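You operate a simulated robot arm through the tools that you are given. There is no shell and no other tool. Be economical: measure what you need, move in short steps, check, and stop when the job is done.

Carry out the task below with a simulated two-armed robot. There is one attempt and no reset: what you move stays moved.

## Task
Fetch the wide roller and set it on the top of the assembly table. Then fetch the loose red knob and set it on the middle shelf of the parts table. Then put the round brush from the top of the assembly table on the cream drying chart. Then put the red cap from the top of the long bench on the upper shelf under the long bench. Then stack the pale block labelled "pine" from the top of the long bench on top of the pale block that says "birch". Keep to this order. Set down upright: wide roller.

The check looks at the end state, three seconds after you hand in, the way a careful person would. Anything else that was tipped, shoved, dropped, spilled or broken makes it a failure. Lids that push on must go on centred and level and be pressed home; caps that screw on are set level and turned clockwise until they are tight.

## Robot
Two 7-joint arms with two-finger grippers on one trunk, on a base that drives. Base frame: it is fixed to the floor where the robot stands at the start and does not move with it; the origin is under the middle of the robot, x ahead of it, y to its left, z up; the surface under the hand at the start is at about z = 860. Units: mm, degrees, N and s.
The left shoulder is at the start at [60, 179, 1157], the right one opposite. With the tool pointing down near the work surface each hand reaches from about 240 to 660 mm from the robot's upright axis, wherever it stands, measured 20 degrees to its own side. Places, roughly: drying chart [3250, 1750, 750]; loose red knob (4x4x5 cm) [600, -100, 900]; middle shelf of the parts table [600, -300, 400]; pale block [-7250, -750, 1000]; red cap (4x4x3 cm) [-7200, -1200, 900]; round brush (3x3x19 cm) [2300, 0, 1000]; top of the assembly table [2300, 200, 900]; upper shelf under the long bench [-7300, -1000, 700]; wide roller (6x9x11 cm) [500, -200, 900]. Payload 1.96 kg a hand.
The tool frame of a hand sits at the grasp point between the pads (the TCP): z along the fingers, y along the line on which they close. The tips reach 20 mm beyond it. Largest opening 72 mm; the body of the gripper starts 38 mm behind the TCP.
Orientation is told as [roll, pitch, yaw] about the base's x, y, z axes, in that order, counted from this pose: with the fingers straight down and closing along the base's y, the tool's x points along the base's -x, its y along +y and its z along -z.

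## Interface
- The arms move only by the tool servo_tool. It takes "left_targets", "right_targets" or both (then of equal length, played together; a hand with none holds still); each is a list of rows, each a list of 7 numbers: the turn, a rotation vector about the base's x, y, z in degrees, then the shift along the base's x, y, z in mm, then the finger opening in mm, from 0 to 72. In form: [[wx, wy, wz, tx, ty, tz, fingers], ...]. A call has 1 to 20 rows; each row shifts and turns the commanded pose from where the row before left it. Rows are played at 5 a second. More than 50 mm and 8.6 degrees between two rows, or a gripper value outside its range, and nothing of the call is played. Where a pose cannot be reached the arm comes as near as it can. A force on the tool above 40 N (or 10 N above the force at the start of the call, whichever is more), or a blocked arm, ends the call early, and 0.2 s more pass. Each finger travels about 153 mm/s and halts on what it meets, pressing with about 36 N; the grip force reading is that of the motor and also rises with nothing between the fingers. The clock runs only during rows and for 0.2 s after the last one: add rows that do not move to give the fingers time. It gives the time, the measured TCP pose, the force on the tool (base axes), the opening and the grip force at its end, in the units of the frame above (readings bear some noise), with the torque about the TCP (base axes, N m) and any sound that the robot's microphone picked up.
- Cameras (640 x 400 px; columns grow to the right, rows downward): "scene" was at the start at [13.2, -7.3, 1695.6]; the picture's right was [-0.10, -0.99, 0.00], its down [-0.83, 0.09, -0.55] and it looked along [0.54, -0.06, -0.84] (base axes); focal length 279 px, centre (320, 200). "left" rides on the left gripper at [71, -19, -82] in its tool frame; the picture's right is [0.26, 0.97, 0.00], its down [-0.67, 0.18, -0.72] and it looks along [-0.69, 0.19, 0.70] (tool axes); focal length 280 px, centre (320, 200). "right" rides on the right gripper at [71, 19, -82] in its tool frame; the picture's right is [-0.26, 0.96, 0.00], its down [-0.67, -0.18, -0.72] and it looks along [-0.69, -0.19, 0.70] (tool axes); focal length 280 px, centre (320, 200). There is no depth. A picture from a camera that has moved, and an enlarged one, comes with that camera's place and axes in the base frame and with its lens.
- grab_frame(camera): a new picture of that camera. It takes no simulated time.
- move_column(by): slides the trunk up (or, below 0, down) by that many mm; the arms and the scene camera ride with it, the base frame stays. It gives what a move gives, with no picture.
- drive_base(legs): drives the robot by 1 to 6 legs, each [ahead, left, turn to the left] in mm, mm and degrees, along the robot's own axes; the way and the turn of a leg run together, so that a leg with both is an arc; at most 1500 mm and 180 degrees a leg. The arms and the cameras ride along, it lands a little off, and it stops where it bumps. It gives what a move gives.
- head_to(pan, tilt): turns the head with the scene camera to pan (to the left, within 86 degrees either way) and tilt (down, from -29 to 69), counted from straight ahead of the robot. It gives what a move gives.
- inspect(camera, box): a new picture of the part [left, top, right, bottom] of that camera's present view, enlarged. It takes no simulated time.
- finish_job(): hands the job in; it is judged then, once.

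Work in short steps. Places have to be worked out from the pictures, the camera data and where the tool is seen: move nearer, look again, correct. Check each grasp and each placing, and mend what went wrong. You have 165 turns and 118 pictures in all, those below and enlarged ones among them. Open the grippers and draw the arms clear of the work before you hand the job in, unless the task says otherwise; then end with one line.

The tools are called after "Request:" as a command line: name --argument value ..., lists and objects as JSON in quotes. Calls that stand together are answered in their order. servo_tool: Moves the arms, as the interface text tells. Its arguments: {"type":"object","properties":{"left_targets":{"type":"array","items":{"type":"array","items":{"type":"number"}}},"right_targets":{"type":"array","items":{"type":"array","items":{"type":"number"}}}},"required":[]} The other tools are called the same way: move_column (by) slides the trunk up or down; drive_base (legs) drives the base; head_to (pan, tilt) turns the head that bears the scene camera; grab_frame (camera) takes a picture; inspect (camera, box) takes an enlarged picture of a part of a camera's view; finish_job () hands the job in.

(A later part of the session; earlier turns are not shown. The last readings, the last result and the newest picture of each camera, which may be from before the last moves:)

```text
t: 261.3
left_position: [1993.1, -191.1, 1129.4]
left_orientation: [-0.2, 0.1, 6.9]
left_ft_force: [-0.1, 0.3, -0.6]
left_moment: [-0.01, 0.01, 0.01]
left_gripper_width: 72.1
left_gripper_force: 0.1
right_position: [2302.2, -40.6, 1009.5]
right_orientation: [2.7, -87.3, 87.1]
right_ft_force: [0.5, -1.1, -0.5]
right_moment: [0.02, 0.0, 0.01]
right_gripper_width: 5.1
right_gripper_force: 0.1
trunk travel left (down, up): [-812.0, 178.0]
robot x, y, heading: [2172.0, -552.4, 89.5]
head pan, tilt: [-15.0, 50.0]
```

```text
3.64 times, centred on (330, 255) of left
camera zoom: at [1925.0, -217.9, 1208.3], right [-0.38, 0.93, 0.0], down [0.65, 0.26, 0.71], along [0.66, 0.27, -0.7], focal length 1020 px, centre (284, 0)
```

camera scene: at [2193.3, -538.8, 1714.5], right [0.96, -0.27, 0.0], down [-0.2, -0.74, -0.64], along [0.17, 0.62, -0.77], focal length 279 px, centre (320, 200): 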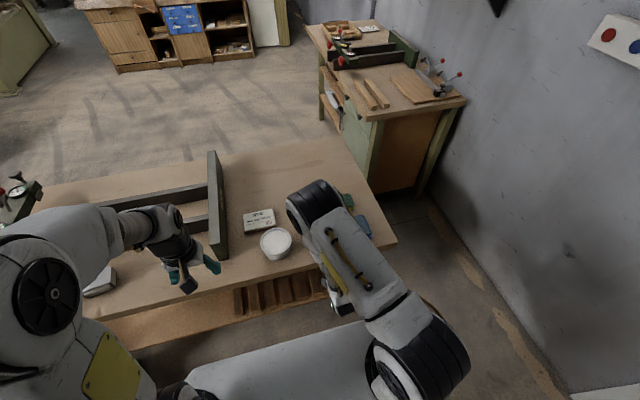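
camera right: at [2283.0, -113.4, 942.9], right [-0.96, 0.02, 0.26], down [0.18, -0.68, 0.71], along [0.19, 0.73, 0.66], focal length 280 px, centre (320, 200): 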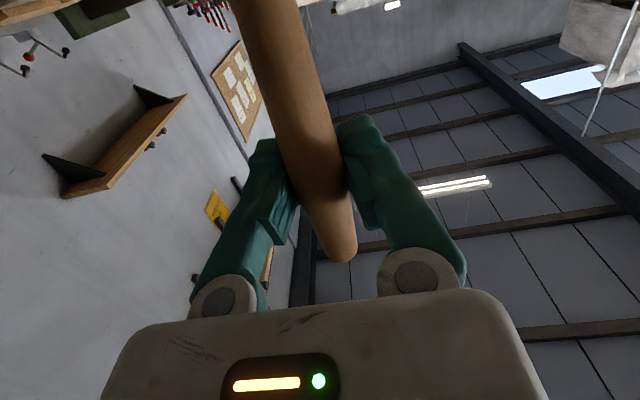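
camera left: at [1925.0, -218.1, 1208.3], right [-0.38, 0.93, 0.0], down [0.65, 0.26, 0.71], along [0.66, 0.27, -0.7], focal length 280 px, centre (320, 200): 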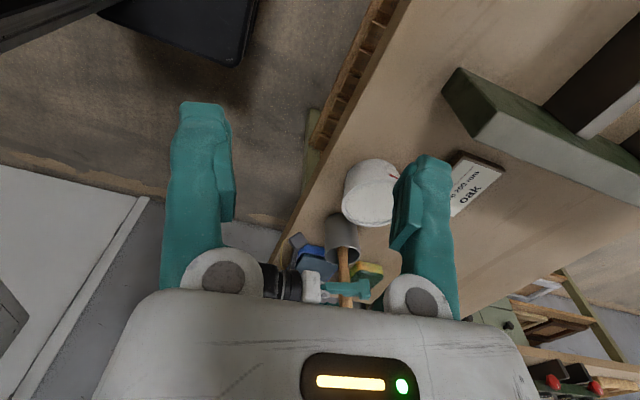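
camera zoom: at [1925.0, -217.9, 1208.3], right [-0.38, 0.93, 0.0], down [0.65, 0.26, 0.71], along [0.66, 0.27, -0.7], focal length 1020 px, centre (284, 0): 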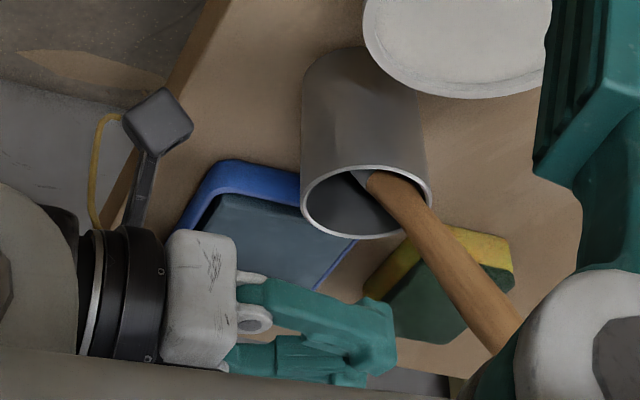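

The brush has now tipped over to the other side of the tin (leaning about 35° toward +y). I draw back, pitch the hand down by 32° to be square to the handle, and look again.

Request:
servo_tool --right_targets '[[0, 0, 0, 0, -40, 15, 72], [0, 0, 0, 0, -30, 20, 72], [-8, 0, 0, 0, 0, 10, 72], [-8, 0, 0, 0, 0, 10, 72], [-8, 0, 0, 0, 0, 10, 72], [-8, 0, 0, 0, 0, 10, 72], [0, 0, 0, -8, 0, 0, 72], [0, 0, 0, 0, 0, 0, 72]]'

Request:
grab_frame --camera "right"

```text
t: 263.1
left_position: [1992.6, -191.9, 1128.6]
left_orientation: [0.0, 0.1, 6.9]
left_ft_force: [0.4, -0.5, 0.2]
left_moment: [0.01, -0.01, -0.01]
left_gripper_width: 71.7
left_gripper_force: 0.1
right_position: [2297.2, -109.5, 1084.4]
right_orientation: [0.0, -55.4, 89.7]
right_ft_force: [-0.3, -0.7, 0.3]
right_moment: [-0.04, 0.02, 0.03]
right_gripper_width: 71.8
right_gripper_force: 0.1
trunk travel left (down, up): [-812.0, 178.0]
robot x, y, heading: [2168.4, -552.4, 89.4]
head pan, tilt: [-15.0, 50.0]
```

```text
34 pictures are left
camera right: at [2276.7, -215.4, 1072.2], right [-0.96, 0.15, 0.22], down [0.18, -0.2, 0.96], along [0.19, 0.97, 0.17], focal length 280 px, centre (320, 200)
```

right: 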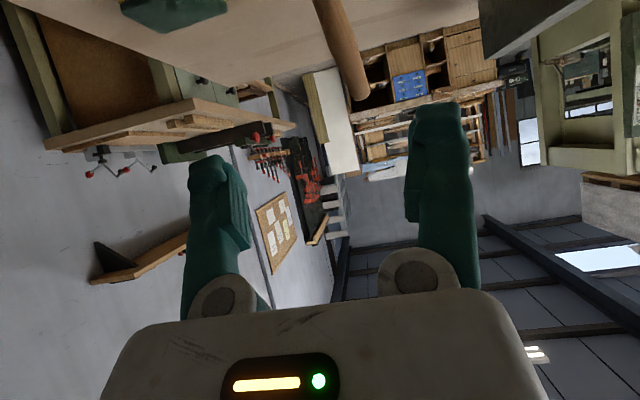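

Both views agree on the leaning handle: grip point about [2281, 45, 989]. I yaw the hand 20° to be square with it and go to the start of the approach line.

Request:
servo_tool --right_targets '[[0, 0, 6.7, 10, 0, 0, 72], [0, 0, 6.7, 8, 0, 0, 72], [0, 0, 6.7, 8, 10, 0, 72], [0, 0, 0, 0, 28, -9, 72], [0, 0, 0, -14, 39, -28, 72], [0, 0, 0, 0, 0, 0, 72]]'

Request:
grab_frame --camera "right"

```text
t: 264.5
left_position: [1992.6, -190.7, 1129.5]
left_orientation: [-0.1, 0.1, 6.8]
left_ft_force: [0.2, -0.4, 0.4]
left_moment: [0.03, 0.0, 0.0]
left_gripper_width: 71.9
left_gripper_force: 0.1
right_position: [2310.7, -34.9, 1048.9]
right_orientation: [0.0, -55.4, 109.8]
right_ft_force: [0.5, 0.2, 0.1]
right_moment: [-0.02, -0.01, -0.01]
right_gripper_width: 72.0
right_gripper_force: 0.1
trunk travel left (down, up): [-812.0, 178.0]
robot x, y, heading: [2171.4, -555.0, 89.3]
head pan, tilt: [-15.0, 50.0]
```

```text
33 pictures are left
camera right: at [2328.9, -140.1, 1036.3], right [-0.96, -0.19, 0.22], down [0.24, -0.13, 0.96], along [-0.15, 0.97, 0.17], focal length 280 px, centre (320, 200)
```

right: 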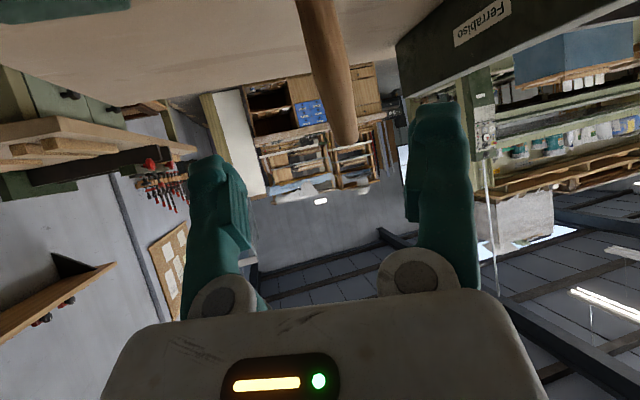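

Tip is at about [2275, 42, 1034]; I advance to the grip point [2284, 23, 995].

Request:
servo_tool --right_targets '[[0, 0, 0, -9, 19, -20, 72], [0, 0, 0, -9, 19, -18, 72], [0, 0, 0, -8, 19, -16, 72], [0, 0, 0, 0, 0, 0, 72]]'

Request:
grab_frame --camera "right"

Request:
inspect --camera "left" --box '[260, 200, 400, 310]'

```text
t: 265.5
left_position: [1993.5, -192.2, 1129.2]
left_orientation: [0.0, 0.2, 6.9]
left_ft_force: [-0.1, -0.4, 0.1]
left_moment: [0.0, 0.02, 0.03]
left_gripper_width: 72.1
left_gripper_force: 0.0
right_position: [2284.1, 24.9, 990.9]
right_orientation: [0.1, -55.3, 110.0]
right_ft_force: [0.4, -0.2, -0.2]
right_moment: [0.0, 0.01, -0.03]
right_gripper_width: 72.1
right_gripper_force: 0.1
trunk travel left (down, up): [-812.0, 178.0]
robot x, y, heading: [2170.1, -556.5, 89.8]
head pan, tilt: [-15.0, 50.0]
```

```text
32 pictures are left
camera right: at [2301.5, -81.9, 980.2], right [-0.96, -0.19, 0.22], down [0.24, -0.13, 0.96], along [-0.15, 0.97, 0.17], focal length 280 px, centre (320, 200)
```

right: 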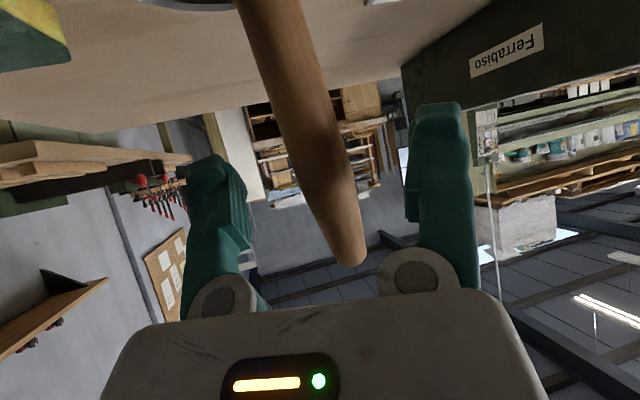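

```text
3.64 times, centred on (330, 255) of left
camera zoom: at [1925.0, -218.1, 1208.4], right [-0.38, 0.93, 0.0], down [0.65, 0.26, 0.71], along [0.66, 0.27, -0.7], focal length 1020 px, centre (284, 0)
```

zoom: 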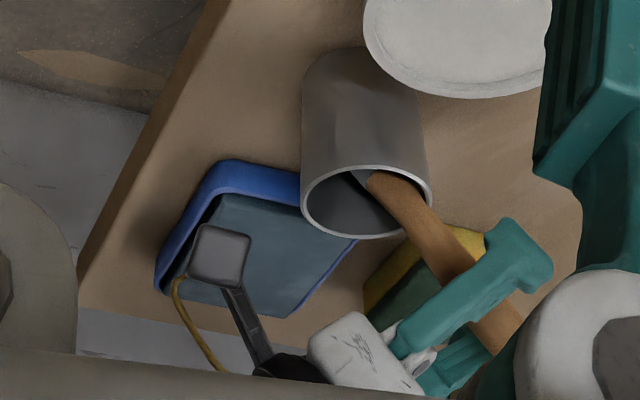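

Handle in the jaws but about 10 mm behind the pad centre; I back off 9 mm along the axis and close.

Request:
servo_tool --right_targets '[[0, 0, 0, 0, -7, 5, 72], [0, 0, 0, 0, 0, 0, 40], [0, 0, 0, 0, 0, 0, 20], [0, 0, 0, 0, 0, 0, 5], [0, 0, 0, 0, 0, 0, 5], [0, 0, 0, 0, 0, 0, 5]]'

Request:
inspect --camera "left" --box '[260, 200, 400, 310]'

```text
t: 266.9
left_position: [1991.9, -191.2, 1128.4]
left_orientation: [-0.1, 0.0, 6.9]
left_ft_force: [-0.5, -0.1, -0.5]
left_moment: [0.04, 0.02, 0.0]
left_gripper_width: 71.7
left_gripper_force: 0.1
right_position: [2281.9, 16.2, 996.4]
right_orientation: [0.0, -55.3, 109.9]
right_ft_force: [-0.1, 0.6, 0.5]
right_moment: [0.04, 0.0, -0.05]
right_gripper_width: 19.1
right_gripper_force: 36.6
trunk travel left (down, up): [-812.0, 178.0]
robot x, y, heading: [2170.5, -554.9, 89.5]
head pan, tilt: [-15.0, 50.0]
```

```text
3.64 times, centred on (330, 255) of left
camera zoom: at [1925.0, -217.8, 1208.3], right [-0.38, 0.93, 0.0], down [0.65, 0.26, 0.71], along [0.66, 0.27, -0.7], focal length 1020 px, centre (284, 0)
```

zoom: 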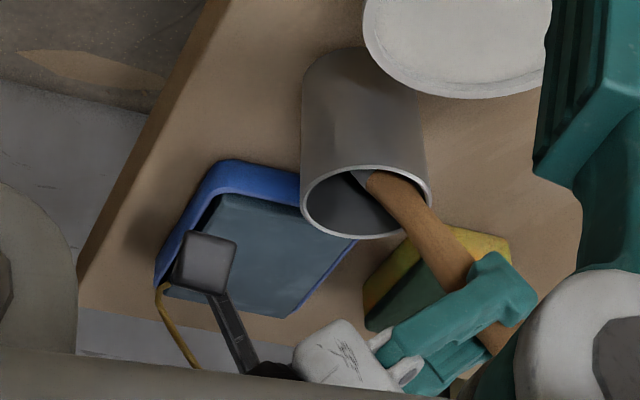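

Firm grip (19 mm). I draw the brush out along its own axis.

Request:
servo_tool --right_targets '[[0, 0, 0, -4, 8, 18, 5], [0, 0, 0, -7, 13, 29, 5], [0, 0, 0, -7, 13, 29, 5], [0, 0, 0, -5, 10, 32, 5], [0, 0, 0, 0, 0, 40, 5], [0, 0, 0, 0, 0, 20, 5], [0, 0, 0, 0, 0, 0, 5]]'

Request:
grab_frame --camera "left"

```text
t: 268.5
left_position: [1993.0, -191.8, 1127.6]
left_orientation: [-0.3, 0.2, 6.9]
left_ft_force: [-0.5, 0.5, -0.2]
left_moment: [-0.01, -0.03, -0.04]
left_gripper_width: 72.0
left_gripper_force: 0.1
right_position: [2259.3, 63.0, 1165.0]
right_orientation: [0.1, -55.3, 110.0]
right_ft_force: [0.1, 0.7, -0.3]
right_moment: [0.02, 0.01, 0.0]
right_gripper_width: 18.9
right_gripper_force: 35.8
trunk travel left (down, up): [-812.0, 178.0]
robot x, y, heading: [2170.8, -554.7, 89.5]
head pan, tilt: [-15.0, 50.0]
```

```text
29 pictures are left
camera left: at [1925.0, -217.6, 1208.2], right [-0.38, 0.93, 0.0], down [0.65, 0.26, 0.71], along [0.66, 0.27, -0.7], focal length 280 px, centre (320, 200)
```

left: 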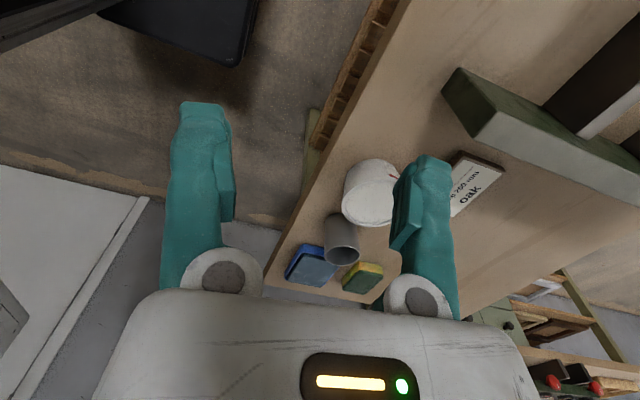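

Brush is out, tin undisturbed. The chart triangulates to about [3256, 1771, 885] on the green bench; I'll reach it from the bench's free north end, going round by the west. First leg of the drive, with the left hand tucked in.

Request:
servo_tool --left_targets '[[0, 0, 0, 20, -30, 10, 72], [0, 0, 0, 20, -30, 10, 72], [0, 0, 0, 20, 0, 0, 72]]' --right_targets '[[0, 0, 0, 10, -40, 0, 5], [0, 0, 0, 10, -40, 0, 5], [0, 0, 0, 20, -40, 0, 5]]'

Request:
drive_base --legs '[[-500, 0, 0.5], [0, 1500, 0], [0, 1180, 0], [1500, 0, 0], [460, 0, 0]]'

```text
t: 269.3
left_position: [2054.8, -251.9, 1146.1]
left_orientation: [-0.2, 0.1, 6.9]
left_ft_force: [0.1, 0.5, 0.7]
left_moment: [0.03, 0.02, 0.04]
left_gripper_width: 72.0
left_gripper_force: 0.0
right_position: [2300.7, -57.4, 1162.2]
right_orientation: [0.0, -55.5, 109.8]
right_ft_force: [-0.5, -0.3, 0.6]
right_moment: [0.0, 0.01, 0.03]
right_gripper_width: 19.4
right_gripper_force: 36.2
trunk travel left (down, up): [-812.0, 178.0]
robot x, y, heading: [2168.2, -555.8, 89.2]
head pan, tilt: [-15.0, 50.0]
```

```text
t: 294.1
left_position: [-624.7, 1205.4, 1147.6]
left_orientation: [-0.2, 0.1, 8.2]
left_ft_force: [-1.2, -1.2, 1.0]
left_moment: [-0.02, 0.01, -0.05]
left_gripper_width: 71.9
left_gripper_force: 0.1
right_position: [-385.1, 1406.3, 1162.4]
right_orientation: [0.0, -55.4, 111.3]
right_ft_force: [0.5, -0.3, 0.1]
right_moment: [0.02, 0.01, 0.01]
right_gripper_width: 14.3
right_gripper_force: 36.0
trunk travel left (down, up): [-812.0, 178.0]
robot x, y, heading: [-504.0, 904.6, 91.0]
head pan, tilt: [-15.0, 50.0]
```

The grip width dropped to 14 mm, so I check the brush in the hand.

Request:
grab_frame --camera "right"

```text
28 pictures are left
camera right: at [-364.8, 1300.4, 1150.9], right [-0.95, -0.21, 0.22], down [0.24, -0.12, 0.96], along [-0.18, 0.97, 0.17], focal length 280 px, centre (320, 200)
```

right: 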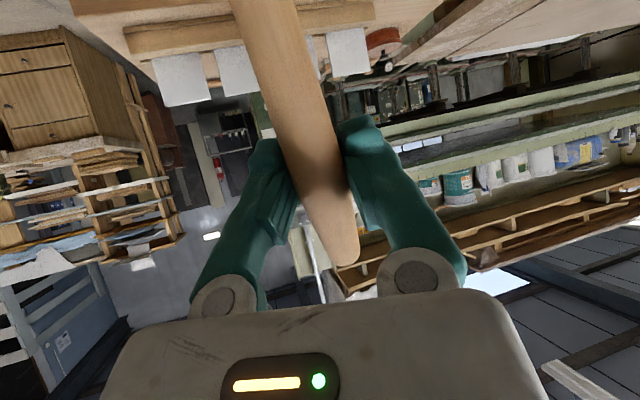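

Still held, creeping slowly, so I go on without delay: straight to the open floor north-west of the bench, then turn toward it.

Request:
drive_base --legs '[[485, -925, 0], [485, -925, 0], [485, -925, 0], [0, 0, -135]]'

Request:
head_to --pan 0 --tilt 38

Request:
grab_frame --camera "scene"

```text
t: 315.0
left_position: [2495.0, 2304.4, 1146.2]
left_orientation: [-0.2, 0.2, -128.9]
left_ft_force: [0.2, 0.2, -0.9]
left_moment: [0.0, 0.01, 0.02]
left_gripper_width: 72.0
left_gripper_force: 0.0
right_position: [2455.6, 1993.2, 1162.1]
right_orientation: [0.0, -55.3, -25.9]
right_ft_force: [-0.6, -0.1, -1.3]
right_moment: [0.0, -0.05, -0.03]
right_gripper_width: 13.7
right_gripper_force: 35.4
trunk travel left (down, up): [-812.0, 178.0]
robot x, y, heading: [2200.7, 2438.5, -46.4]
head pan, tilt: [-15.0, 50.0]
```

```text
t: 315.8
left_position: [2494.7, 2303.5, 1146.3]
left_orientation: [0.0, 0.1, -128.9]
left_ft_force: [0.2, 0.6, 0.6]
left_moment: [0.05, 0.04, -0.04]
left_gripper_width: 72.1
left_gripper_force: 0.0
right_position: [2455.1, 1992.4, 1161.6]
right_orientation: [0.0, -55.3, -25.9]
right_ft_force: [-0.1, 0.9, 0.2]
right_moment: [0.02, -0.01, -0.01]
right_gripper_width: 13.2
right_gripper_force: 35.6
trunk travel left (down, up): [-812.0, 178.0]
robot x, y, heading: [2201.1, 2439.5, -46.3]
head pan, tilt: [0.0, 38.0]
```

```text
27 pictures are left
camera scene: at [2222.9, 2420.2, 1731.6], right [-0.72, -0.69, 0.0], down [-0.43, 0.45, -0.79], along [0.54, -0.57, -0.62], focal length 279 px, centre (320, 200)
```

scene: 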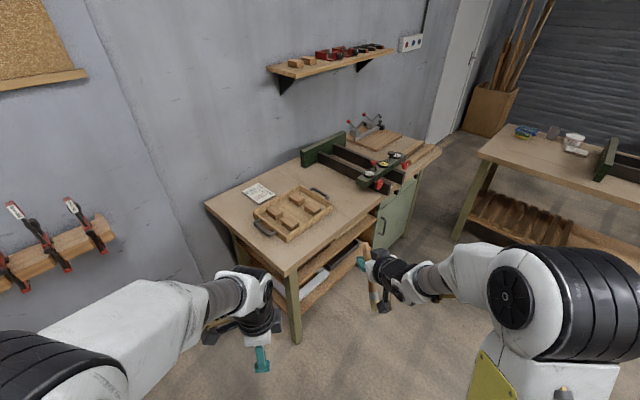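

Chart now reads about [3238, 1808]; bench end is at y≈2032. I drive to [2960, 2355] with the left hand pulled away from the wall.

Request:
servo_tool --left_targets '[[0, 0, 0, -40, 0, 0, 72], [0, 0, 0, -40, 0, 0, 72], [0, 0, 0, 0, 0, 0, 72]]'

Request:
drive_base --legs '[[585, 490, 0]]'

Request:
head_to --pan -20 --tilt 50

Request:
servo_tool --right_targets '[[3.46, 7.1, 0, 10, -10, 0, 5], [3.46, 7.1, 0, 10, -10, 0, 5], [3.46, 7.1, 0, 10, -10, 0, 5], [3.46, 7.1, 0, 10, -10, 0, 5], [3.46, 7.1, 0, 10, -10, 0, 5], [3.46, 7.1, 0, 10, -10, 0, 5], [0, 0, 0, 0, 0, 0, 5]]'

Request:
grab_frame --camera "scene"

```text
t: 316.6
left_position: [2415.7, 2297.4, 1148.9]
left_orientation: [-0.4, 0.1, -128.8]
left_ft_force: [0.5, -0.8, 0.2]
left_moment: [-0.01, -0.01, 0.0]
left_gripper_width: 71.7
left_gripper_force: 0.0
left hand out of reach, approached as far as the arm can: row 2
right_position: [2455.9, 1993.2, 1161.7]
right_orientation: [0.0, -55.2, -25.8]
right_ft_force: [0.5, -0.1, -0.7]
right_moment: [-0.03, 0.01, 0.0]
right_gripper_width: 13.7
right_gripper_force: 36.2
trunk travel left (down, up): [-812.0, 178.0]
robot x, y, heading: [2199.3, 2438.0, -46.6]
head pan, tilt: [0.0, 38.0]
```

```text
t: 320.7
left_position: [3172.0, 2215.5, 1147.9]
left_orientation: [-0.1, 0.2, -129.3]
left_ft_force: [-0.3, -1.0, 1.0]
left_moment: [0.04, 0.02, 0.01]
left_gripper_width: 71.9
left_gripper_force: 0.1
right_position: [3210.3, 1911.1, 1162.5]
right_orientation: [0.1, -55.3, -26.2]
right_ft_force: [0.7, -1.5, 0.2]
right_moment: [-0.01, -0.06, 0.04]
right_gripper_width: 13.5
right_gripper_force: 36.2
trunk travel left (down, up): [-812.0, 178.0]
robot x, y, heading: [2956.1, 2356.3, -46.5]
head pan, tilt: [0.0, 38.0]
```

```text
t: 321.6
left_position: [3172.4, 2215.0, 1148.6]
left_orientation: [-0.3, 0.1, -129.3]
left_ft_force: [0.6, 0.3, -0.6]
left_moment: [-0.02, -0.02, 0.01]
left_gripper_width: 72.3
left_gripper_force: 0.1
right_position: [3211.4, 1910.6, 1161.8]
right_orientation: [0.0, -55.3, -26.2]
right_ft_force: [0.6, -0.1, 0.0]
right_moment: [-0.01, 0.0, -0.03]
right_gripper_width: 13.4
right_gripper_force: 36.5
trunk travel left (down, up): [-812.0, 178.0]
robot x, y, heading: [2961.0, 2357.9, -46.7]
head pan, tilt: [-20.0, 50.0]
```

```text
t: 323.2
left_position: [3171.7, 2215.2, 1148.3]
left_orientation: [-0.2, 0.1, -129.2]
left_ft_force: [-0.7, -0.1, 0.4]
left_moment: [0.02, 0.02, 0.02]
left_gripper_width: 72.0
left_gripper_force: 0.1
right_position: [3265.4, 1855.1, 1162.9]
right_orientation: [-0.1, -11.8, -26.1]
right_ft_force: [-0.5, -0.2, -0.4]
right_moment: [0.01, 0.01, 0.0]
right_gripper_width: 13.8
right_gripper_force: 36.0
right hand out of reach, approached as far as the arm can: row 6
trunk travel left (down, up): [-812.0, 178.0]
robot x, y, heading: [2958.7, 2360.3, -46.5]
head pan, tilt: [-20.0, 50.0]
```

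```text
26 pictures are left
camera scene: at [2951.5, 2331.2, 1714.5], right [-0.92, -0.4, 0.0], down [-0.3, 0.7, -0.64], along [0.26, -0.59, -0.77], focal length 279 px, centre (320, 200)
```

scene: 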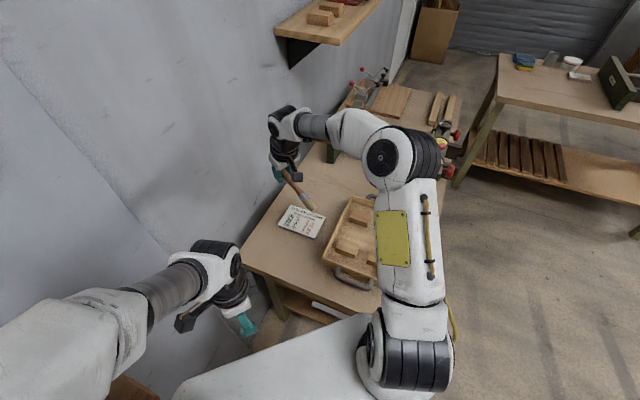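

Chart centre ≈ [3257, 1811], about 140 × 100 mm. I shift the base 60 mm toward the wall side for reach, bring the hand to [3300, 1790] and finish the tilt.

Request:
drive_base --legs '[[41, 43, 0]]'

Request:
servo_tool --right_targets '[[0, 0, 0, -12, -30, -20, 5], [0, 0, 0, -12, -30, -30, 5], [2.6, 5.3, 0, 0, -5, -40, 5], [2.6, 5.3, 0, 0, 0, -40, 5], [0, 0, 0, 0, 0, -40, 5], [0, 0, 0, 0, 0, 0, 5]]'

Request:
grab_frame --camera "scene"

```text
t: 324.1
left_position: [3230.3, 2216.7, 1149.3]
left_orientation: [-0.1, 0.1, -129.1]
left_ft_force: [-0.3, 1.0, 0.6]
left_moment: [-0.01, -0.01, 0.01]
left_gripper_width: 71.9
left_gripper_force: 0.0
right_position: [3323.1, 1856.4, 1164.1]
right_orientation: [-0.1, -11.9, -26.3]
right_ft_force: [-0.9, 0.4, -0.6]
right_moment: [-0.03, 0.0, 0.01]
right_gripper_width: 13.8
right_gripper_force: 35.6
trunk travel left (down, up): [-812.0, 178.0]
robot x, y, heading: [3020.9, 2361.3, -46.9]
head pan, tilt: [-20.0, 50.0]
```

```text
t: 325.5
left_position: [3234.3, 2217.4, 1148.1]
left_orientation: [-0.3, 0.1, -129.2]
left_ft_force: [-0.2, 0.6, -0.5]
left_moment: [-0.03, 0.0, 0.0]
left_gripper_width: 71.9
left_gripper_force: 0.1
right_position: [3307.2, 1788.1, 1022.8]
right_orientation: [-0.4, -4.9, -26.1]
right_ft_force: [0.0, 0.4, -0.1]
right_moment: [-0.03, 0.01, 0.01]
right_gripper_width: 14.2
right_gripper_force: 35.9
right hand out of reach, approached as far as the arm can: row 4
trunk travel left (down, up): [-812.0, 178.0]
robot x, y, heading: [3017.3, 2359.8, -46.8]
head pan, tilt: [-20.0, 50.0]
```

```text
25 pictures are left
camera scene: at [3014.1, 2333.4, 1714.5], right [-0.92, -0.4, 0.0], down [-0.3, 0.7, -0.64], along [0.25, -0.59, -0.77], focal length 279 px, centre (320, 200)
```

scene: 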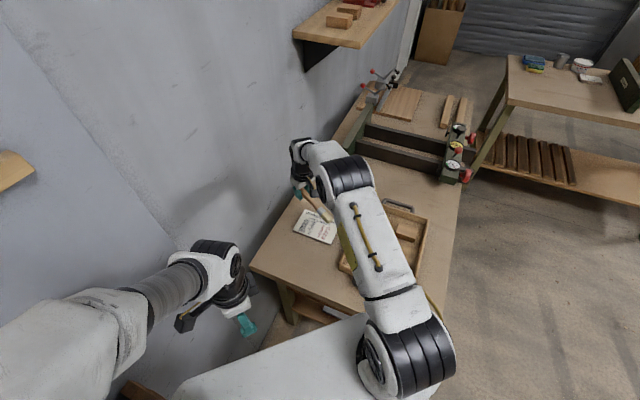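

Brush is above the chart (x 3184–3333, y 1758–1859). I turn it along the chart's diagonal and lower toward it.

Request:
servo_tool --right_targets '[[0, 0, -7, -7, -8, 0, 5], [0, 0, 0, 0, 0, -35, 5], [0, 0, 0, 0, 0, -35, 5], [0, 0, 0, 0, 0, -15, 5], [0, 0, 0, 0, 0, 0, 5]]'

Request:
grab_frame --camera "right"

```text
t: 326.7
left_position: [3233.1, 2216.2, 1148.4]
left_orientation: [-0.2, 0.1, -129.2]
left_ft_force: [-0.6, -0.3, 0.6]
left_moment: [0.0, -0.01, 0.01]
left_gripper_width: 72.1
left_gripper_force: 0.0
right_position: [3296.3, 1782.1, 938.7]
right_orientation: [-0.3, -4.9, -33.1]
right_ft_force: [0.8, -0.2, -0.7]
right_moment: [-0.01, 0.01, 0.04]
right_gripper_width: 14.3
right_gripper_force: 36.1
trunk travel left (down, up): [-812.0, 178.0]
robot x, y, heading: [3019.2, 2361.0, -46.5]
head pan, tilt: [-20.0, 50.0]
```

```text
24 pictures are left
camera right: at [3241.6, 1841.8, 1014.3], right [0.75, 0.66, 0.02], down [0.41, -0.48, 0.77], along [0.52, -0.57, -0.64], focal length 280 px, centre (320, 200)
```

right: 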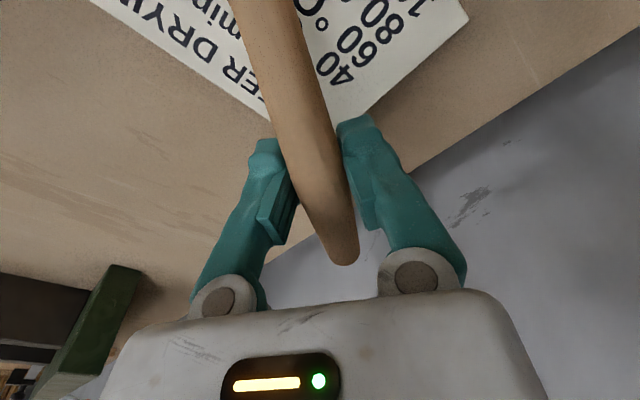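

The chart lies under the brush. I lower in small steps.

Request:
servo_tool --right_targets '[[0, 0, 0, 0, 0, -6, 5], [0, 0, 0, 0, 0, -6, 5], [0, 0, 0, 0, 0, -5, 5], [0, 0, 0, 0, 0, -5, 5], [0, 0, 0, 0, 0, -4, 5], [0, 0, 0, 0, 0, 0, 5]]'

```text
t: 328.1
left_position: [3231.5, 2216.8, 1147.5]
left_orientation: [-0.2, 0.2, -129.1]
left_ft_force: [-0.1, 0.0, 0.8]
left_moment: [-0.03, 0.01, -0.02]
left_gripper_width: 72.3
left_gripper_force: 0.1
right_position: [3293.7, 1782.7, 912.1]
right_orientation: [-0.3, -4.9, -33.2]
right_ft_force: [0.1, 0.4, -0.8]
right_moment: [-0.03, -0.01, 0.01]
right_gripper_width: 14.3
right_gripper_force: 36.3
trunk travel left (down, up): [-812.0, 178.0]
robot x, y, heading: [3021.0, 2361.5, -46.4]
head pan, tilt: [-20.0, 50.0]
```

Request:
servo_tool --right_targets '[[0, 0, 0, 0, 0, -4, 5], [0, 0, 0, 0, 0, -4, 5], [0, 0, 0, 0, 0, -3, 5], [0, 0, 0, 0, 0, -3, 5], [0, 0, 0, 0, 0, 0, 5]]'

```text
t: 329.3
left_position: [3232.4, 2216.8, 1147.6]
left_orientation: [-0.2, 0.0, -129.2]
left_ft_force: [-0.2, -0.1, -0.4]
left_moment: [0.0, 0.01, -0.01]
left_gripper_width: 72.1
left_gripper_force: 0.0
right_position: [3295.1, 1782.5, 899.5]
right_orientation: [-0.5, -4.9, -33.2]
right_ft_force: [2.0, -1.5, 7.9]
right_moment: [0.5, 0.79, 0.0]
right_gripper_width: 13.3
right_gripper_force: 36.0
trunk travel left (down, up): [-812.0, 178.0]
robot x, y, heading: [3014.6, 2361.2, -46.6]
head pan, tilt: [-20.0, 50.0]
```

Bristle end touches (8 N). I lower the handle side further, then open gently.

Request:
servo_tool --right_targets '[[0, 0, 0, 0, 0, -3, 5], [0, 0, 0, 0, 0, -3, 5], [0, 0, 0, 0, 0, -3, 5], [0, 0, 0, 0, 0, -3, 5], [0, 0, 0, 0, 0, 0, 5]]'

```text
t: 330.5
left_position: [3230.6, 2220.8, 1148.6]
left_orientation: [-0.2, 0.1, -129.2]
left_ft_force: [-0.5, 1.0, -0.5]
left_moment: [-0.02, -0.01, -0.01]
left_gripper_width: 72.1
left_gripper_force: 0.0
right_position: [3295.5, 1783.6, 890.5]
right_orientation: [-0.5, -5.3, -33.3]
right_ft_force: [0.9, -3.6, 35.9]
right_moment: [0.67, 0.73, 0.08]
right_gripper_width: 12.7
right_gripper_force: 35.7
trunk travel left (down, up): [-812.0, 178.0]
robot x, y, heading: [3022.5, 2362.1, -46.4]
head pan, tilt: [-20.0, 50.0]
```

Fingertips are about at the surface. I ease up 3 mm and open, then rise.

Request:
servo_tool --right_targets '[[0, 0, 0, 0, 0, 3, 5], [0, 0, 0, 0, 0, 0, 16], [0, 0, 0, 0, 0, 0, 22], [0, 0, 0, 0, 0, 0, 30], [0, 0, 0, 0, 0, 0, 45], [0, 0, 0, 0, 0, 0, 60], [0, 0, 0, 0, 0, 40, 60], [0, 0, 0, 0, 0, 50, 60], [0, 0, 0, 0, 0, 50, 60], [0, 0, 0, 0, 0, 50, 60]]'

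Request:
inspect --camera "scene" --box '[260, 170, 400, 270]'

```text
t: 332.7
left_position: [3231.6, 2216.0, 1148.0]
left_orientation: [-0.2, 0.1, -129.2]
left_ft_force: [-0.5, 1.0, 0.8]
left_moment: [-0.02, 0.0, 0.01]
left_gripper_width: 71.9
left_gripper_force: 0.1
right_position: [3294.5, 1783.5, 1064.8]
right_orientation: [-0.3, -4.7, -33.2]
right_ft_force: [0.0, 0.7, -0.5]
right_moment: [0.01, -0.01, -0.01]
right_gripper_width: 59.9
right_gripper_force: 0.1
right hand out of reach, approached as far as the arm can: row 10
trunk travel left (down, up): [-812.0, 178.0]
robot x, y, heading: [3020.1, 2358.7, -46.6]
head pan, tilt: [-20.0, 50.0]
```

```text
4.00 times, centred on (330, 220) of scene
camera zoom: at [3011.7, 2333.4, 1714.4], right [-0.92, -0.4, 0.0], down [-0.3, 0.7, -0.64], along [0.26, -0.59, -0.77], focal length 1115 px, centre (280, 120)
```

zoom: 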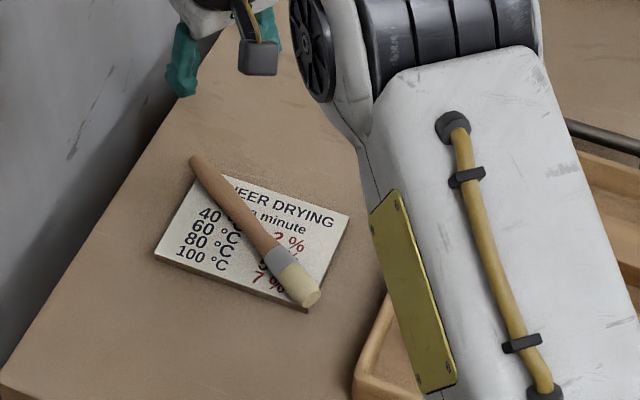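

The brush lies on the chart along its diagonal. Next the long bench far west: I back away, turn to face west and drive along the free corridor.

Request:
drive_base --legs '[[-540, -452, 0], [0, 0, -133.5], [760, 720, 0], [760, 720, 0], [1400, 350, 0]]'

Request:
head_to --pan 0 --tilt 14

Request:
grab_frame --camera "scene"

```text
t: 358.9
left_position: [-857.0, 622.2, 1148.6]
left_orientation: [-0.2, 0.2, 95.3]
left_ft_force: [0.6, -0.2, -0.4]
left_moment: [-0.02, 0.01, 0.01]
left_gripper_width: 72.1
left_gripper_force: 0.0
right_position: [-1206.8, 886.4, 1065.1]
right_orientation: [-0.3, -4.9, -168.8]
right_ft_force: [0.0, -0.2, -0.6]
right_moment: [0.01, 0.0, 0.01]
right_gripper_width: 59.7
right_gripper_force: 0.1
trunk travel left (down, up): [-812.0, 178.0]
robot x, y, heading: [-607.2, 666.5, 178.0]
head pan, tilt: [-20.0, 50.0]
```

```text
t: 359.9
left_position: [-860.0, 620.9, 1148.7]
left_orientation: [-0.3, 0.1, 95.3]
left_ft_force: [0.3, -0.5, 0.6]
left_moment: [-0.01, 0.01, 0.01]
left_gripper_width: 72.2
left_gripper_force: 0.0
right_position: [-1205.9, 887.0, 1065.7]
right_orientation: [-0.3, -4.8, -168.7]
right_ft_force: [0.3, 0.2, 0.0]
right_moment: [0.01, -0.02, -0.03]
right_gripper_width: 59.9
right_gripper_force: 0.0
trunk travel left (down, up): [-812.0, 178.0]
robot x, y, heading: [-612.2, 670.3, 178.0]
head pan, tilt: [0.0, 14.0]
```

```text
22 pictures are left
camera scene: at [-636.6, 669.8, 1769.7], right [0.04, 1.0, 0.0], down [0.24, -0.01, -0.97], along [-0.97, 0.04, -0.24], focal length 279 px, centre (320, 200)
```

scene: 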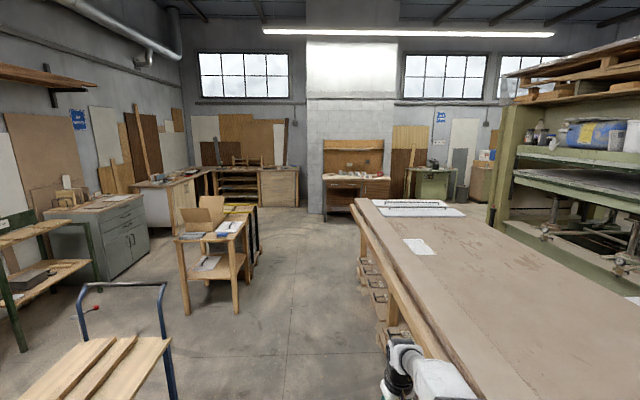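

The corridor runs along y≈450; the long bench is against the far wall. I drive on to x≈-4800 and look.

Request:
drive_base --legs '[[1190, 220, 2], [1500, 0, 0], [1450, 0, 0]]'

Request:
head_to --pan 25 --tilt 20

Request:
grab_frame --camera "scene"

```text
t: 380.0
left_position: [-5036.0, 290.4, 1148.9]
left_orientation: [-0.1, 0.2, 100.5]
left_ft_force: [0.3, 0.3, -0.3]
left_moment: [-0.01, 0.04, 0.0]
left_gripper_width: 71.8
left_gripper_force: 0.2
right_position: [-5407.5, 522.6, 1065.4]
right_orientation: [-0.3, -4.9, -163.5]
right_ft_force: [0.8, -0.2, -0.7]
right_moment: [0.0, -0.05, -0.01]
right_gripper_width: 60.3
right_gripper_force: 0.0
trunk travel left (down, up): [-812.0, 178.0]
robot x, y, heading: [-4788.7, 357.7, -176.7]
head pan, tilt: [0.0, 14.0]
```

```text
t: 380.9
left_position: [-5037.4, 291.6, 1148.4]
left_orientation: [-0.1, 0.2, 100.5]
left_ft_force: [-0.1, -0.1, 0.7]
left_moment: [-0.01, 0.0, 0.0]
left_gripper_width: 72.0
left_gripper_force: 0.0
right_position: [-5407.3, 522.9, 1065.7]
right_orientation: [-0.3, -4.9, -163.4]
right_ft_force: [0.2, -0.2, -0.3]
right_moment: [-0.03, -0.01, -0.03]
right_gripper_width: 60.0
right_gripper_force: 0.0
trunk travel left (down, up): [-812.0, 178.0]
robot x, y, heading: [-4794.2, 360.9, -177.0]
head pan, tilt: [25.0, 20.0]
```

```text
21 pictures are left
camera scene: at [-4808.8, 320.4, 1760.1], right [-0.47, 0.88, 0.0], down [0.3, 0.16, -0.94], along [-0.83, -0.44, -0.34], focal length 279 px, centre (320, 200)
```

scene: 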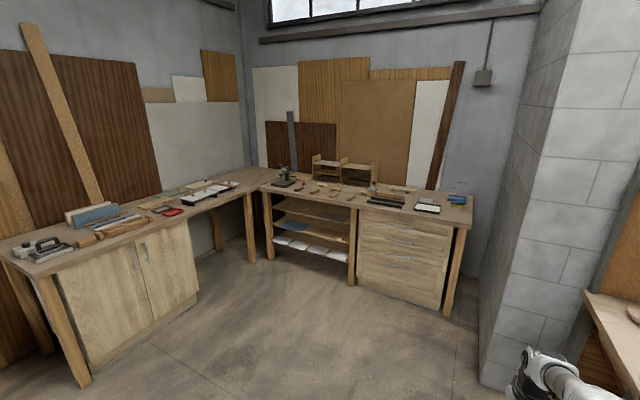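

The L-shaped bench: the far-wall part has open shelves on the left. I zoom in for the red cap and the blocks.

Request:
inspect --camera "scene" --box '[250, 145, 480, 290]'

```text
2.76 times, centred on (365, 218) of scene
camera zoom: at [-4808.8, 320.4, 1760.1], right [-0.47, 0.88, 0.0], down [0.3, 0.16, -0.94], along [-0.83, -0.44, -0.34], focal length 769 px, centre (196, 152)
```

zoom: 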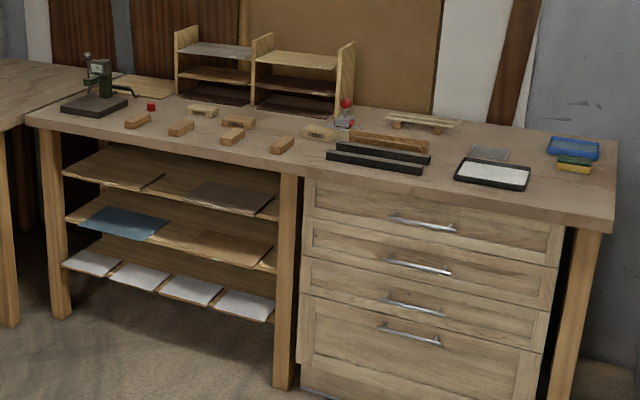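

Red cap ≈ [-7341, -1224]; front edge x≈-7030; upper shelf z≈668 with a gap between sheets near y≈-990. I drive to [-6500, -1230] facing the bench, squaring the right hand.

Request:
drive_base --legs '[[0, 0, -3], [855, 795, 0], [855, 795, 0]]'

Request:
servo_tool --right_targets '[[0, 0, -6.8, 20, 0, 0, 72], [0, 0, -6.8, 20, 0, 0, 72], [0, -7.5, 0, 20, 0, 0, 72]]'

Request:
head_to --pan -10 --tilt 42

Request:
grab_frame --camera "scene"

```text
t: 392.8
left_position: [-6770.2, -1234.1, 1147.7]
left_orientation: [-0.3, 0.3, 95.7]
left_ft_force: [-0.1, -0.5, 0.1]
left_moment: [0.01, 0.02, 0.02]
left_gripper_width: 72.2
left_gripper_force: 0.1
right_position: [-7120.5, -969.2, 1065.3]
right_orientation: [-0.3, -5.0, -168.4]
right_ft_force: [-0.1, -1.0, 0.6]
right_moment: [-0.01, 0.03, 0.02]
right_gripper_width: 59.7
right_gripper_force: 0.0
trunk travel left (down, up): [-812.0, 178.0]
robot x, y, heading: [-6519.3, -1182.9, 178.2]
head pan, tilt: [25.0, 20.0]
```

```text
t: 393.6
left_position: [-6772.0, -1232.6, 1147.0]
left_orientation: [-0.3, 0.2, 95.6]
left_ft_force: [0.4, 0.2, 0.6]
left_moment: [0.03, -0.02, -0.02]
left_gripper_width: 71.8
left_gripper_force: 0.1
right_position: [-7060.2, -970.1, 1064.4]
right_orientation: [-0.5, 2.7, 178.0]
right_ft_force: [0.0, 0.4, -0.1]
right_moment: [0.0, 0.0, -0.03]
right_gripper_width: 71.9
right_gripper_force: 0.1
trunk travel left (down, up): [-812.0, 178.0]
robot x, y, heading: [-6519.3, -1184.8, 178.0]
head pan, tilt: [25.0, 20.0]
```

```text
t: 394.6
left_position: [-6771.6, -1233.3, 1147.3]
left_orientation: [-0.1, 0.3, 95.6]
left_ft_force: [-0.9, -1.1, -0.3]
left_moment: [0.0, 0.02, 0.01]
left_gripper_width: 72.3
left_gripper_force: 0.2
right_position: [-7059.8, -971.9, 1064.1]
right_orientation: [-0.6, 2.6, 177.9]
right_ft_force: [0.1, 0.0, 0.2]
right_moment: [-0.02, 0.01, -0.01]
right_gripper_width: 72.2
right_gripper_force: 0.0
trunk travel left (down, up): [-812.0, 178.0]
robot x, y, heading: [-6520.4, -1184.6, 178.0]
head pan, tilt: [-10.0, 42.0]
```

```text
19 pictures are left
camera scene: at [-6537.7, -1169.3, 1725.7], right [0.2, 0.98, 0.0], down [0.65, -0.14, -0.74], along [-0.73, 0.15, -0.67], focal length 279 px, centre (320, 200)
```

scene: 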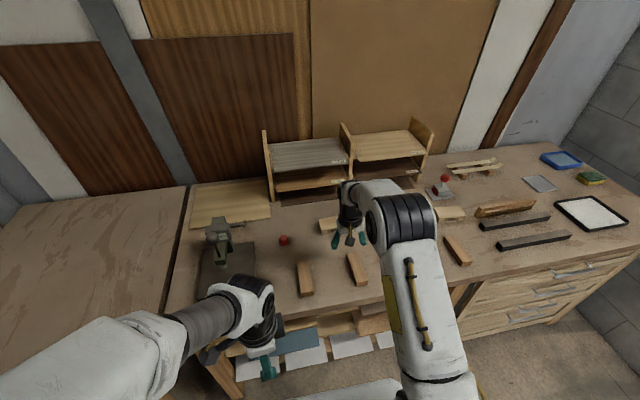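

Cap ≈ [-7264, -1165], front edge x≈-6951. I zoom in on the blocks to read the labels.

Request:
inspect --camera "scene" --box '[260, 170, 500, 310]'

```text
2.67 times, centred on (380, 240) of scene
camera zoom: at [-6537.7, -1169.3, 1725.7], right [0.2, 0.98, 0.0], down [0.65, -0.14, -0.74], along [-0.73, 0.15, -0.67], focal length 744 px, centre (160, 93)
```

zoom: 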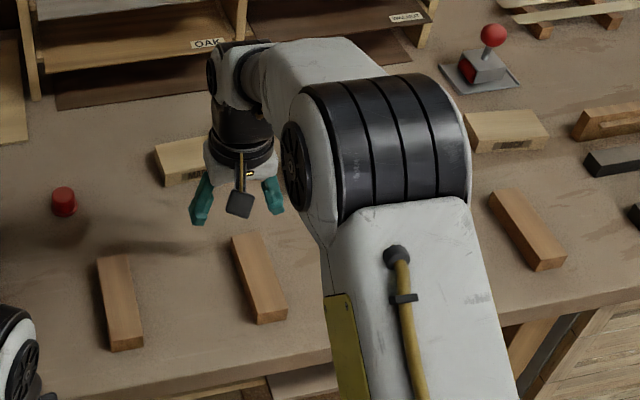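

I drive in close, tilt the right hand 45° forward, and move it behind and above the cap.

Request:
drive_base --legs '[[158, 15, 2]]'

Request:
servo_tool --right_targets '[[0, 7.95, 0, 5, -30, 0, 72], [0, 7.95, 0, 5, -30, 0, 72], [0, 7.95, 0, 5, -30, 0, 72], [0, 7.95, 0, 5, -30, 0, 72], [0, 7.95, 0, 0, -30, 0, 72], [0, 7.95, 0, 0, -30, 0, 72], [0, 0, 0, 0, 0, -35, 72], [0, 0, 0, 0, 0, -35, 72], [0, 0, 0, 0, 0, -25, 72], [0, 0, 0, 0, 0, 0, 72]]'

Request:
grab_frame --camera "right"

```text
t: 396.0
left_position: [-6924.7, -1254.8, 1148.1]
left_orientation: [-0.2, 0.2, 97.6]
left_ft_force: [0.4, -0.8, 0.2]
left_moment: [-0.01, 0.02, -0.03]
left_gripper_width: 71.7
left_gripper_force: 0.1
right_position: [-7223.1, -1003.1, 1064.7]
right_orientation: [-0.5, 2.5, -180.0]
right_ft_force: [-0.6, -0.5, 0.4]
right_moment: [-0.01, 0.01, 0.01]
right_gripper_width: 71.9
right_gripper_force: 0.0
trunk travel left (down, up): [-812.0, 178.0]
robot x, y, heading: [-6676.3, -1198.4, -179.7]
head pan, tilt: [-10.0, 42.0]
```

```text
t: 398.4
left_position: [-6914.7, -1271.2, 1135.0]
left_orientation: [-3.3, 2.0, 100.3]
left_ft_force: [-0.6, -0.1, 0.2]
left_moment: [0.05, -0.02, 0.0]
left_gripper_width: 72.0
left_gripper_force: 0.1
right_position: [-7228.5, -1186.1, 1010.9]
right_orientation: [4.7, -48.4, 174.4]
right_ft_force: [-0.8, 0.3, -0.4]
right_moment: [-0.02, 0.0, 0.02]
right_gripper_width: 72.0
right_gripper_force: 0.0
trunk travel left (down, up): [-812.0, 178.0]
robot x, y, heading: [-6675.9, -1198.4, -179.6]
head pan, tilt: [-10.0, 42.0]
stopped in row 10 (right hand): the arm was blocked; the commanded pose is now the measured one
```

```text
17 pictures are left
camera right: at [-7121.4, -1207.8, 1011.5], right [-0.21, -0.95, 0.25], down [0.1, 0.23, 0.97], along [-0.97, 0.22, 0.05], focal length 280 px, centre (320, 200)
```

right: 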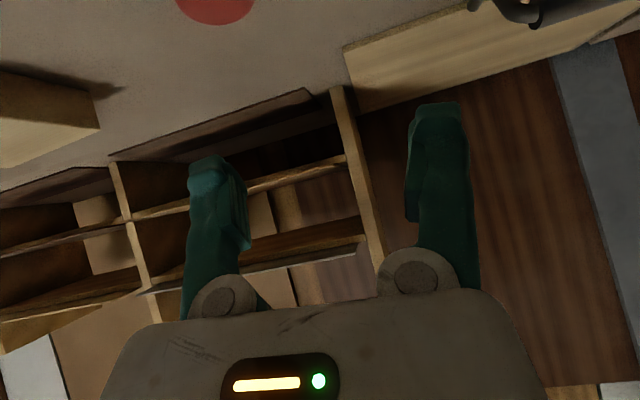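

The right elbow met the left arm. I move the right hand back a little, then the left arm well out to the left.

Request:
servo_tool --right_targets '[[0, 0, 0, 0, 40, 20, 72], [0, 0, 0, 0, 40, 20, 72], [0, 0, 0, 0, 0, 0, 72], [0, 0, 0, 0, 0, 0, 72], [0, 0, 0, 0, 0, 0, 72], [0, 0, 0, 0, 0, 0, 72], [0, 0, 0, 0, 0, 0, 72], [0, 0, 0, 0, 0, 0, 72]]' --left_targets '[[0, 0, 0, 0, 0, 0, 72], [0, 0, 0, 0, 0, 0, 72], [0, 0, 7, -10, -40, 10, 72], [0, 0, 7, -10, -40, 10, 72], [0, 0, 7, -10, -40, 10, 72], [0, 0, 7, -10, -40, 10, 72], [0, 0, 7, 0, -40, 0, 72], [0, 0, 0, 0, 0, 0, 72]]'

Request:
grab_frame --camera "scene"

```text
t: 400.2
left_position: [-6972.1, -1467.8, 1177.6]
left_orientation: [-3.5, 2.0, 135.6]
left_ft_force: [-0.1, 0.9, 0.8]
left_moment: [-0.01, 0.0, 0.03]
left_gripper_width: 71.9
left_gripper_force: 0.0
left hand out of reach, approached as far as the arm can: row 3
right_position: [-7225.4, -1108.7, 1045.7]
right_orientation: [4.7, -48.3, 174.9]
right_ft_force: [-0.1, -0.1, 0.6]
right_moment: [0.02, -0.01, 0.02]
right_gripper_width: 72.1
right_gripper_force: 0.0
trunk travel left (down, up): [-812.0, 178.0]
robot x, y, heading: [-6673.2, -1199.8, -179.6]
head pan, tilt: [-10.0, 42.0]
```

```text
16 pictures are left
camera scene: at [-6695.4, -1181.6, 1725.7], right [0.17, 0.99, 0.0], down [0.66, -0.11, -0.74], along [-0.73, 0.13, -0.67], focal length 279 px, centre (320, 200)
```

scene: 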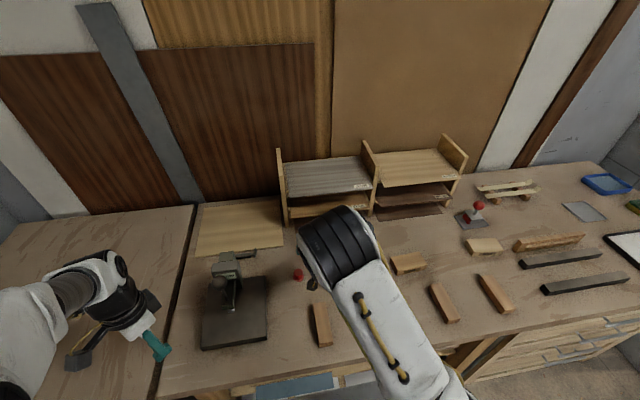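

Clear now. I square the hand and move to the approach point for the cap at about [-7255, -1158].

Request:
servo_tool --right_targets '[[3.1, -3.3, 0, 20, -24, 0, 72], [0, 0, 0, 15, -25, 0, 72], [0, 0, 0, 0, 0, -35, 72], [0, 0, 0, 0, 0, -35, 72], [0, 0, 0, 0, 0, -15, 72], [0, 0, 0, 0, 0, 0, 72]]'

Request:
grab_frame --camera "right"

```text
t: 401.6
left_position: [-6971.9, -1467.2, 1178.0]
left_orientation: [-3.6, 2.1, 135.4]
left_ft_force: [0.1, -1.2, 0.2]
left_moment: [-0.02, 0.04, -0.02]
left_gripper_width: 71.8
left_gripper_force: 0.1
right_position: [-7189.2, -1157.8, 959.2]
right_orientation: [-0.1, -45.2, 178.4]
right_ft_force: [-0.3, -1.1, -0.8]
right_moment: [0.01, 0.02, -0.01]
right_gripper_width: 71.9
right_gripper_force: 0.0
trunk travel left (down, up): [-812.0, 178.0]
robot x, y, heading: [-6677.2, -1196.3, -179.9]
head pan, tilt: [-10.0, 42.0]
```

```text
15 pictures are left
camera right: at [-7083.2, -1178.2, 967.2], right [-0.21, -0.96, 0.18], down [0.04, 0.18, 0.98], along [-0.98, 0.22, 0.0], focal length 280 px, centre (320, 200)
```

right: 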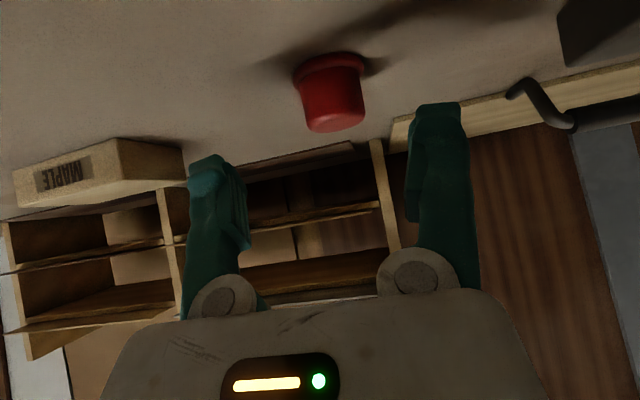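

Size cues put the cap nearer: centre ≈ [-7232, -1161, 914], so this bench top is at z≈899. I advance along the approach line part way and check.

Request:
servo_tool --right_targets '[[0, 0, 0, -11, -2, -10, 72], [0, 0, 0, -11, -2, -9, 72], [0, 0, 0, -11, 0, -7, 72], [0, 0, 0, 0, 0, 0, 72]]'

Request:
grab_frame --camera "right"

```text
t: 402.6
left_position: [-6971.7, -1467.6, 1177.3]
left_orientation: [-3.5, 1.9, 135.4]
left_ft_force: [-0.1, -0.2, 0.3]
left_moment: [-0.02, 0.04, -0.03]
left_gripper_width: 72.0
left_gripper_force: 0.0
right_position: [-7224.6, -1161.9, 936.9]
right_orientation: [-0.1, -45.2, 178.4]
right_ft_force: [0.2, 0.5, -0.4]
right_moment: [0.0, 0.01, -0.03]
right_gripper_width: 72.1
right_gripper_force: 0.1
trunk travel left (down, up): [-812.0, 178.0]
robot x, y, heading: [-6673.9, -1196.3, -179.8]
head pan, tilt: [-10.0, 42.0]
```

```text
14 pictures are left
camera right: at [-7118.1, -1182.9, 944.5], right [-0.21, -0.96, 0.18], down [0.04, 0.18, 0.98], along [-0.98, 0.22, 0.0], focal length 280 px, centre (320, 200)
```

right: 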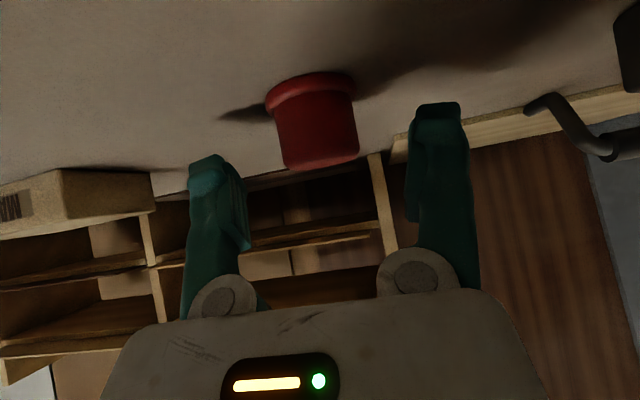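

Refined by parallax: cap at [-7254, -1157], bench top z≈889. I advance to TCP [-7252, -1158, 913] and close.

Request:
servo_tool --right_targets '[[0, 0, 0, -10, 2, -8, 72], [0, 0, 0, -9, 2, -8, 72], [0, 0, 0, -9, 0, -7, 72], [0, 0, 0, 0, 0, 0, 72], [0, 0, 0, 0, 0, 0, 50], [0, 0, 0, 0, 0, 0, 20], [0, 0, 0, 0, 0, 0, 20]]'

Request:
grab_frame --camera "right"

```text
t: 403.9
left_position: [-6970.3, -1466.8, 1178.4]
left_orientation: [-3.4, 2.0, 135.3]
left_ft_force: [0.0, 0.7, -0.2]
left_moment: [-0.03, 0.02, -0.03]
left_gripper_width: 72.2
left_gripper_force: 0.0
right_position: [-7254.0, -1160.2, 918.6]
right_orientation: [0.2, -46.0, 178.2]
right_ft_force: [6.9, 1.9, 27.8]
right_moment: [0.35, -0.22, -0.41]
right_gripper_width: 15.3
right_gripper_force: 38.4
trunk travel left (down, up): [-812.0, 178.0]
robot x, y, heading: [-6678.1, -1198.7, -179.7]
head pan, tilt: [-10.0, 42.0]
stopped in row 6 (right hand): the force on the tool passed its limit at 55 N (the readings are from after the stop); the commanded pose is now the measured one
```

```text
13 pictures are left
camera right: at [-7146.9, -1180.8, 925.0], right [-0.21, -0.96, 0.19], down [0.05, 0.18, 0.98], along [-0.98, 0.22, 0.01], focal length 280 px, centre (320, 200)
```

right: 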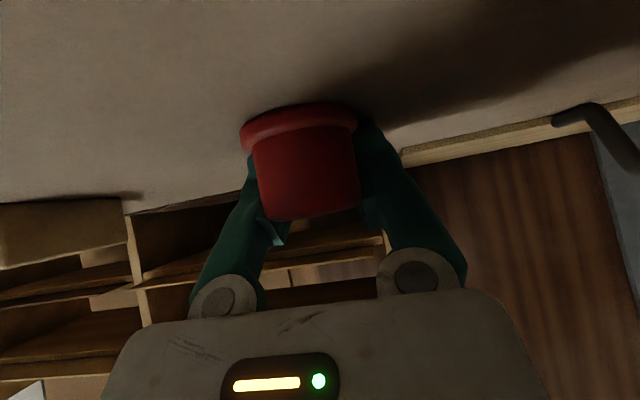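

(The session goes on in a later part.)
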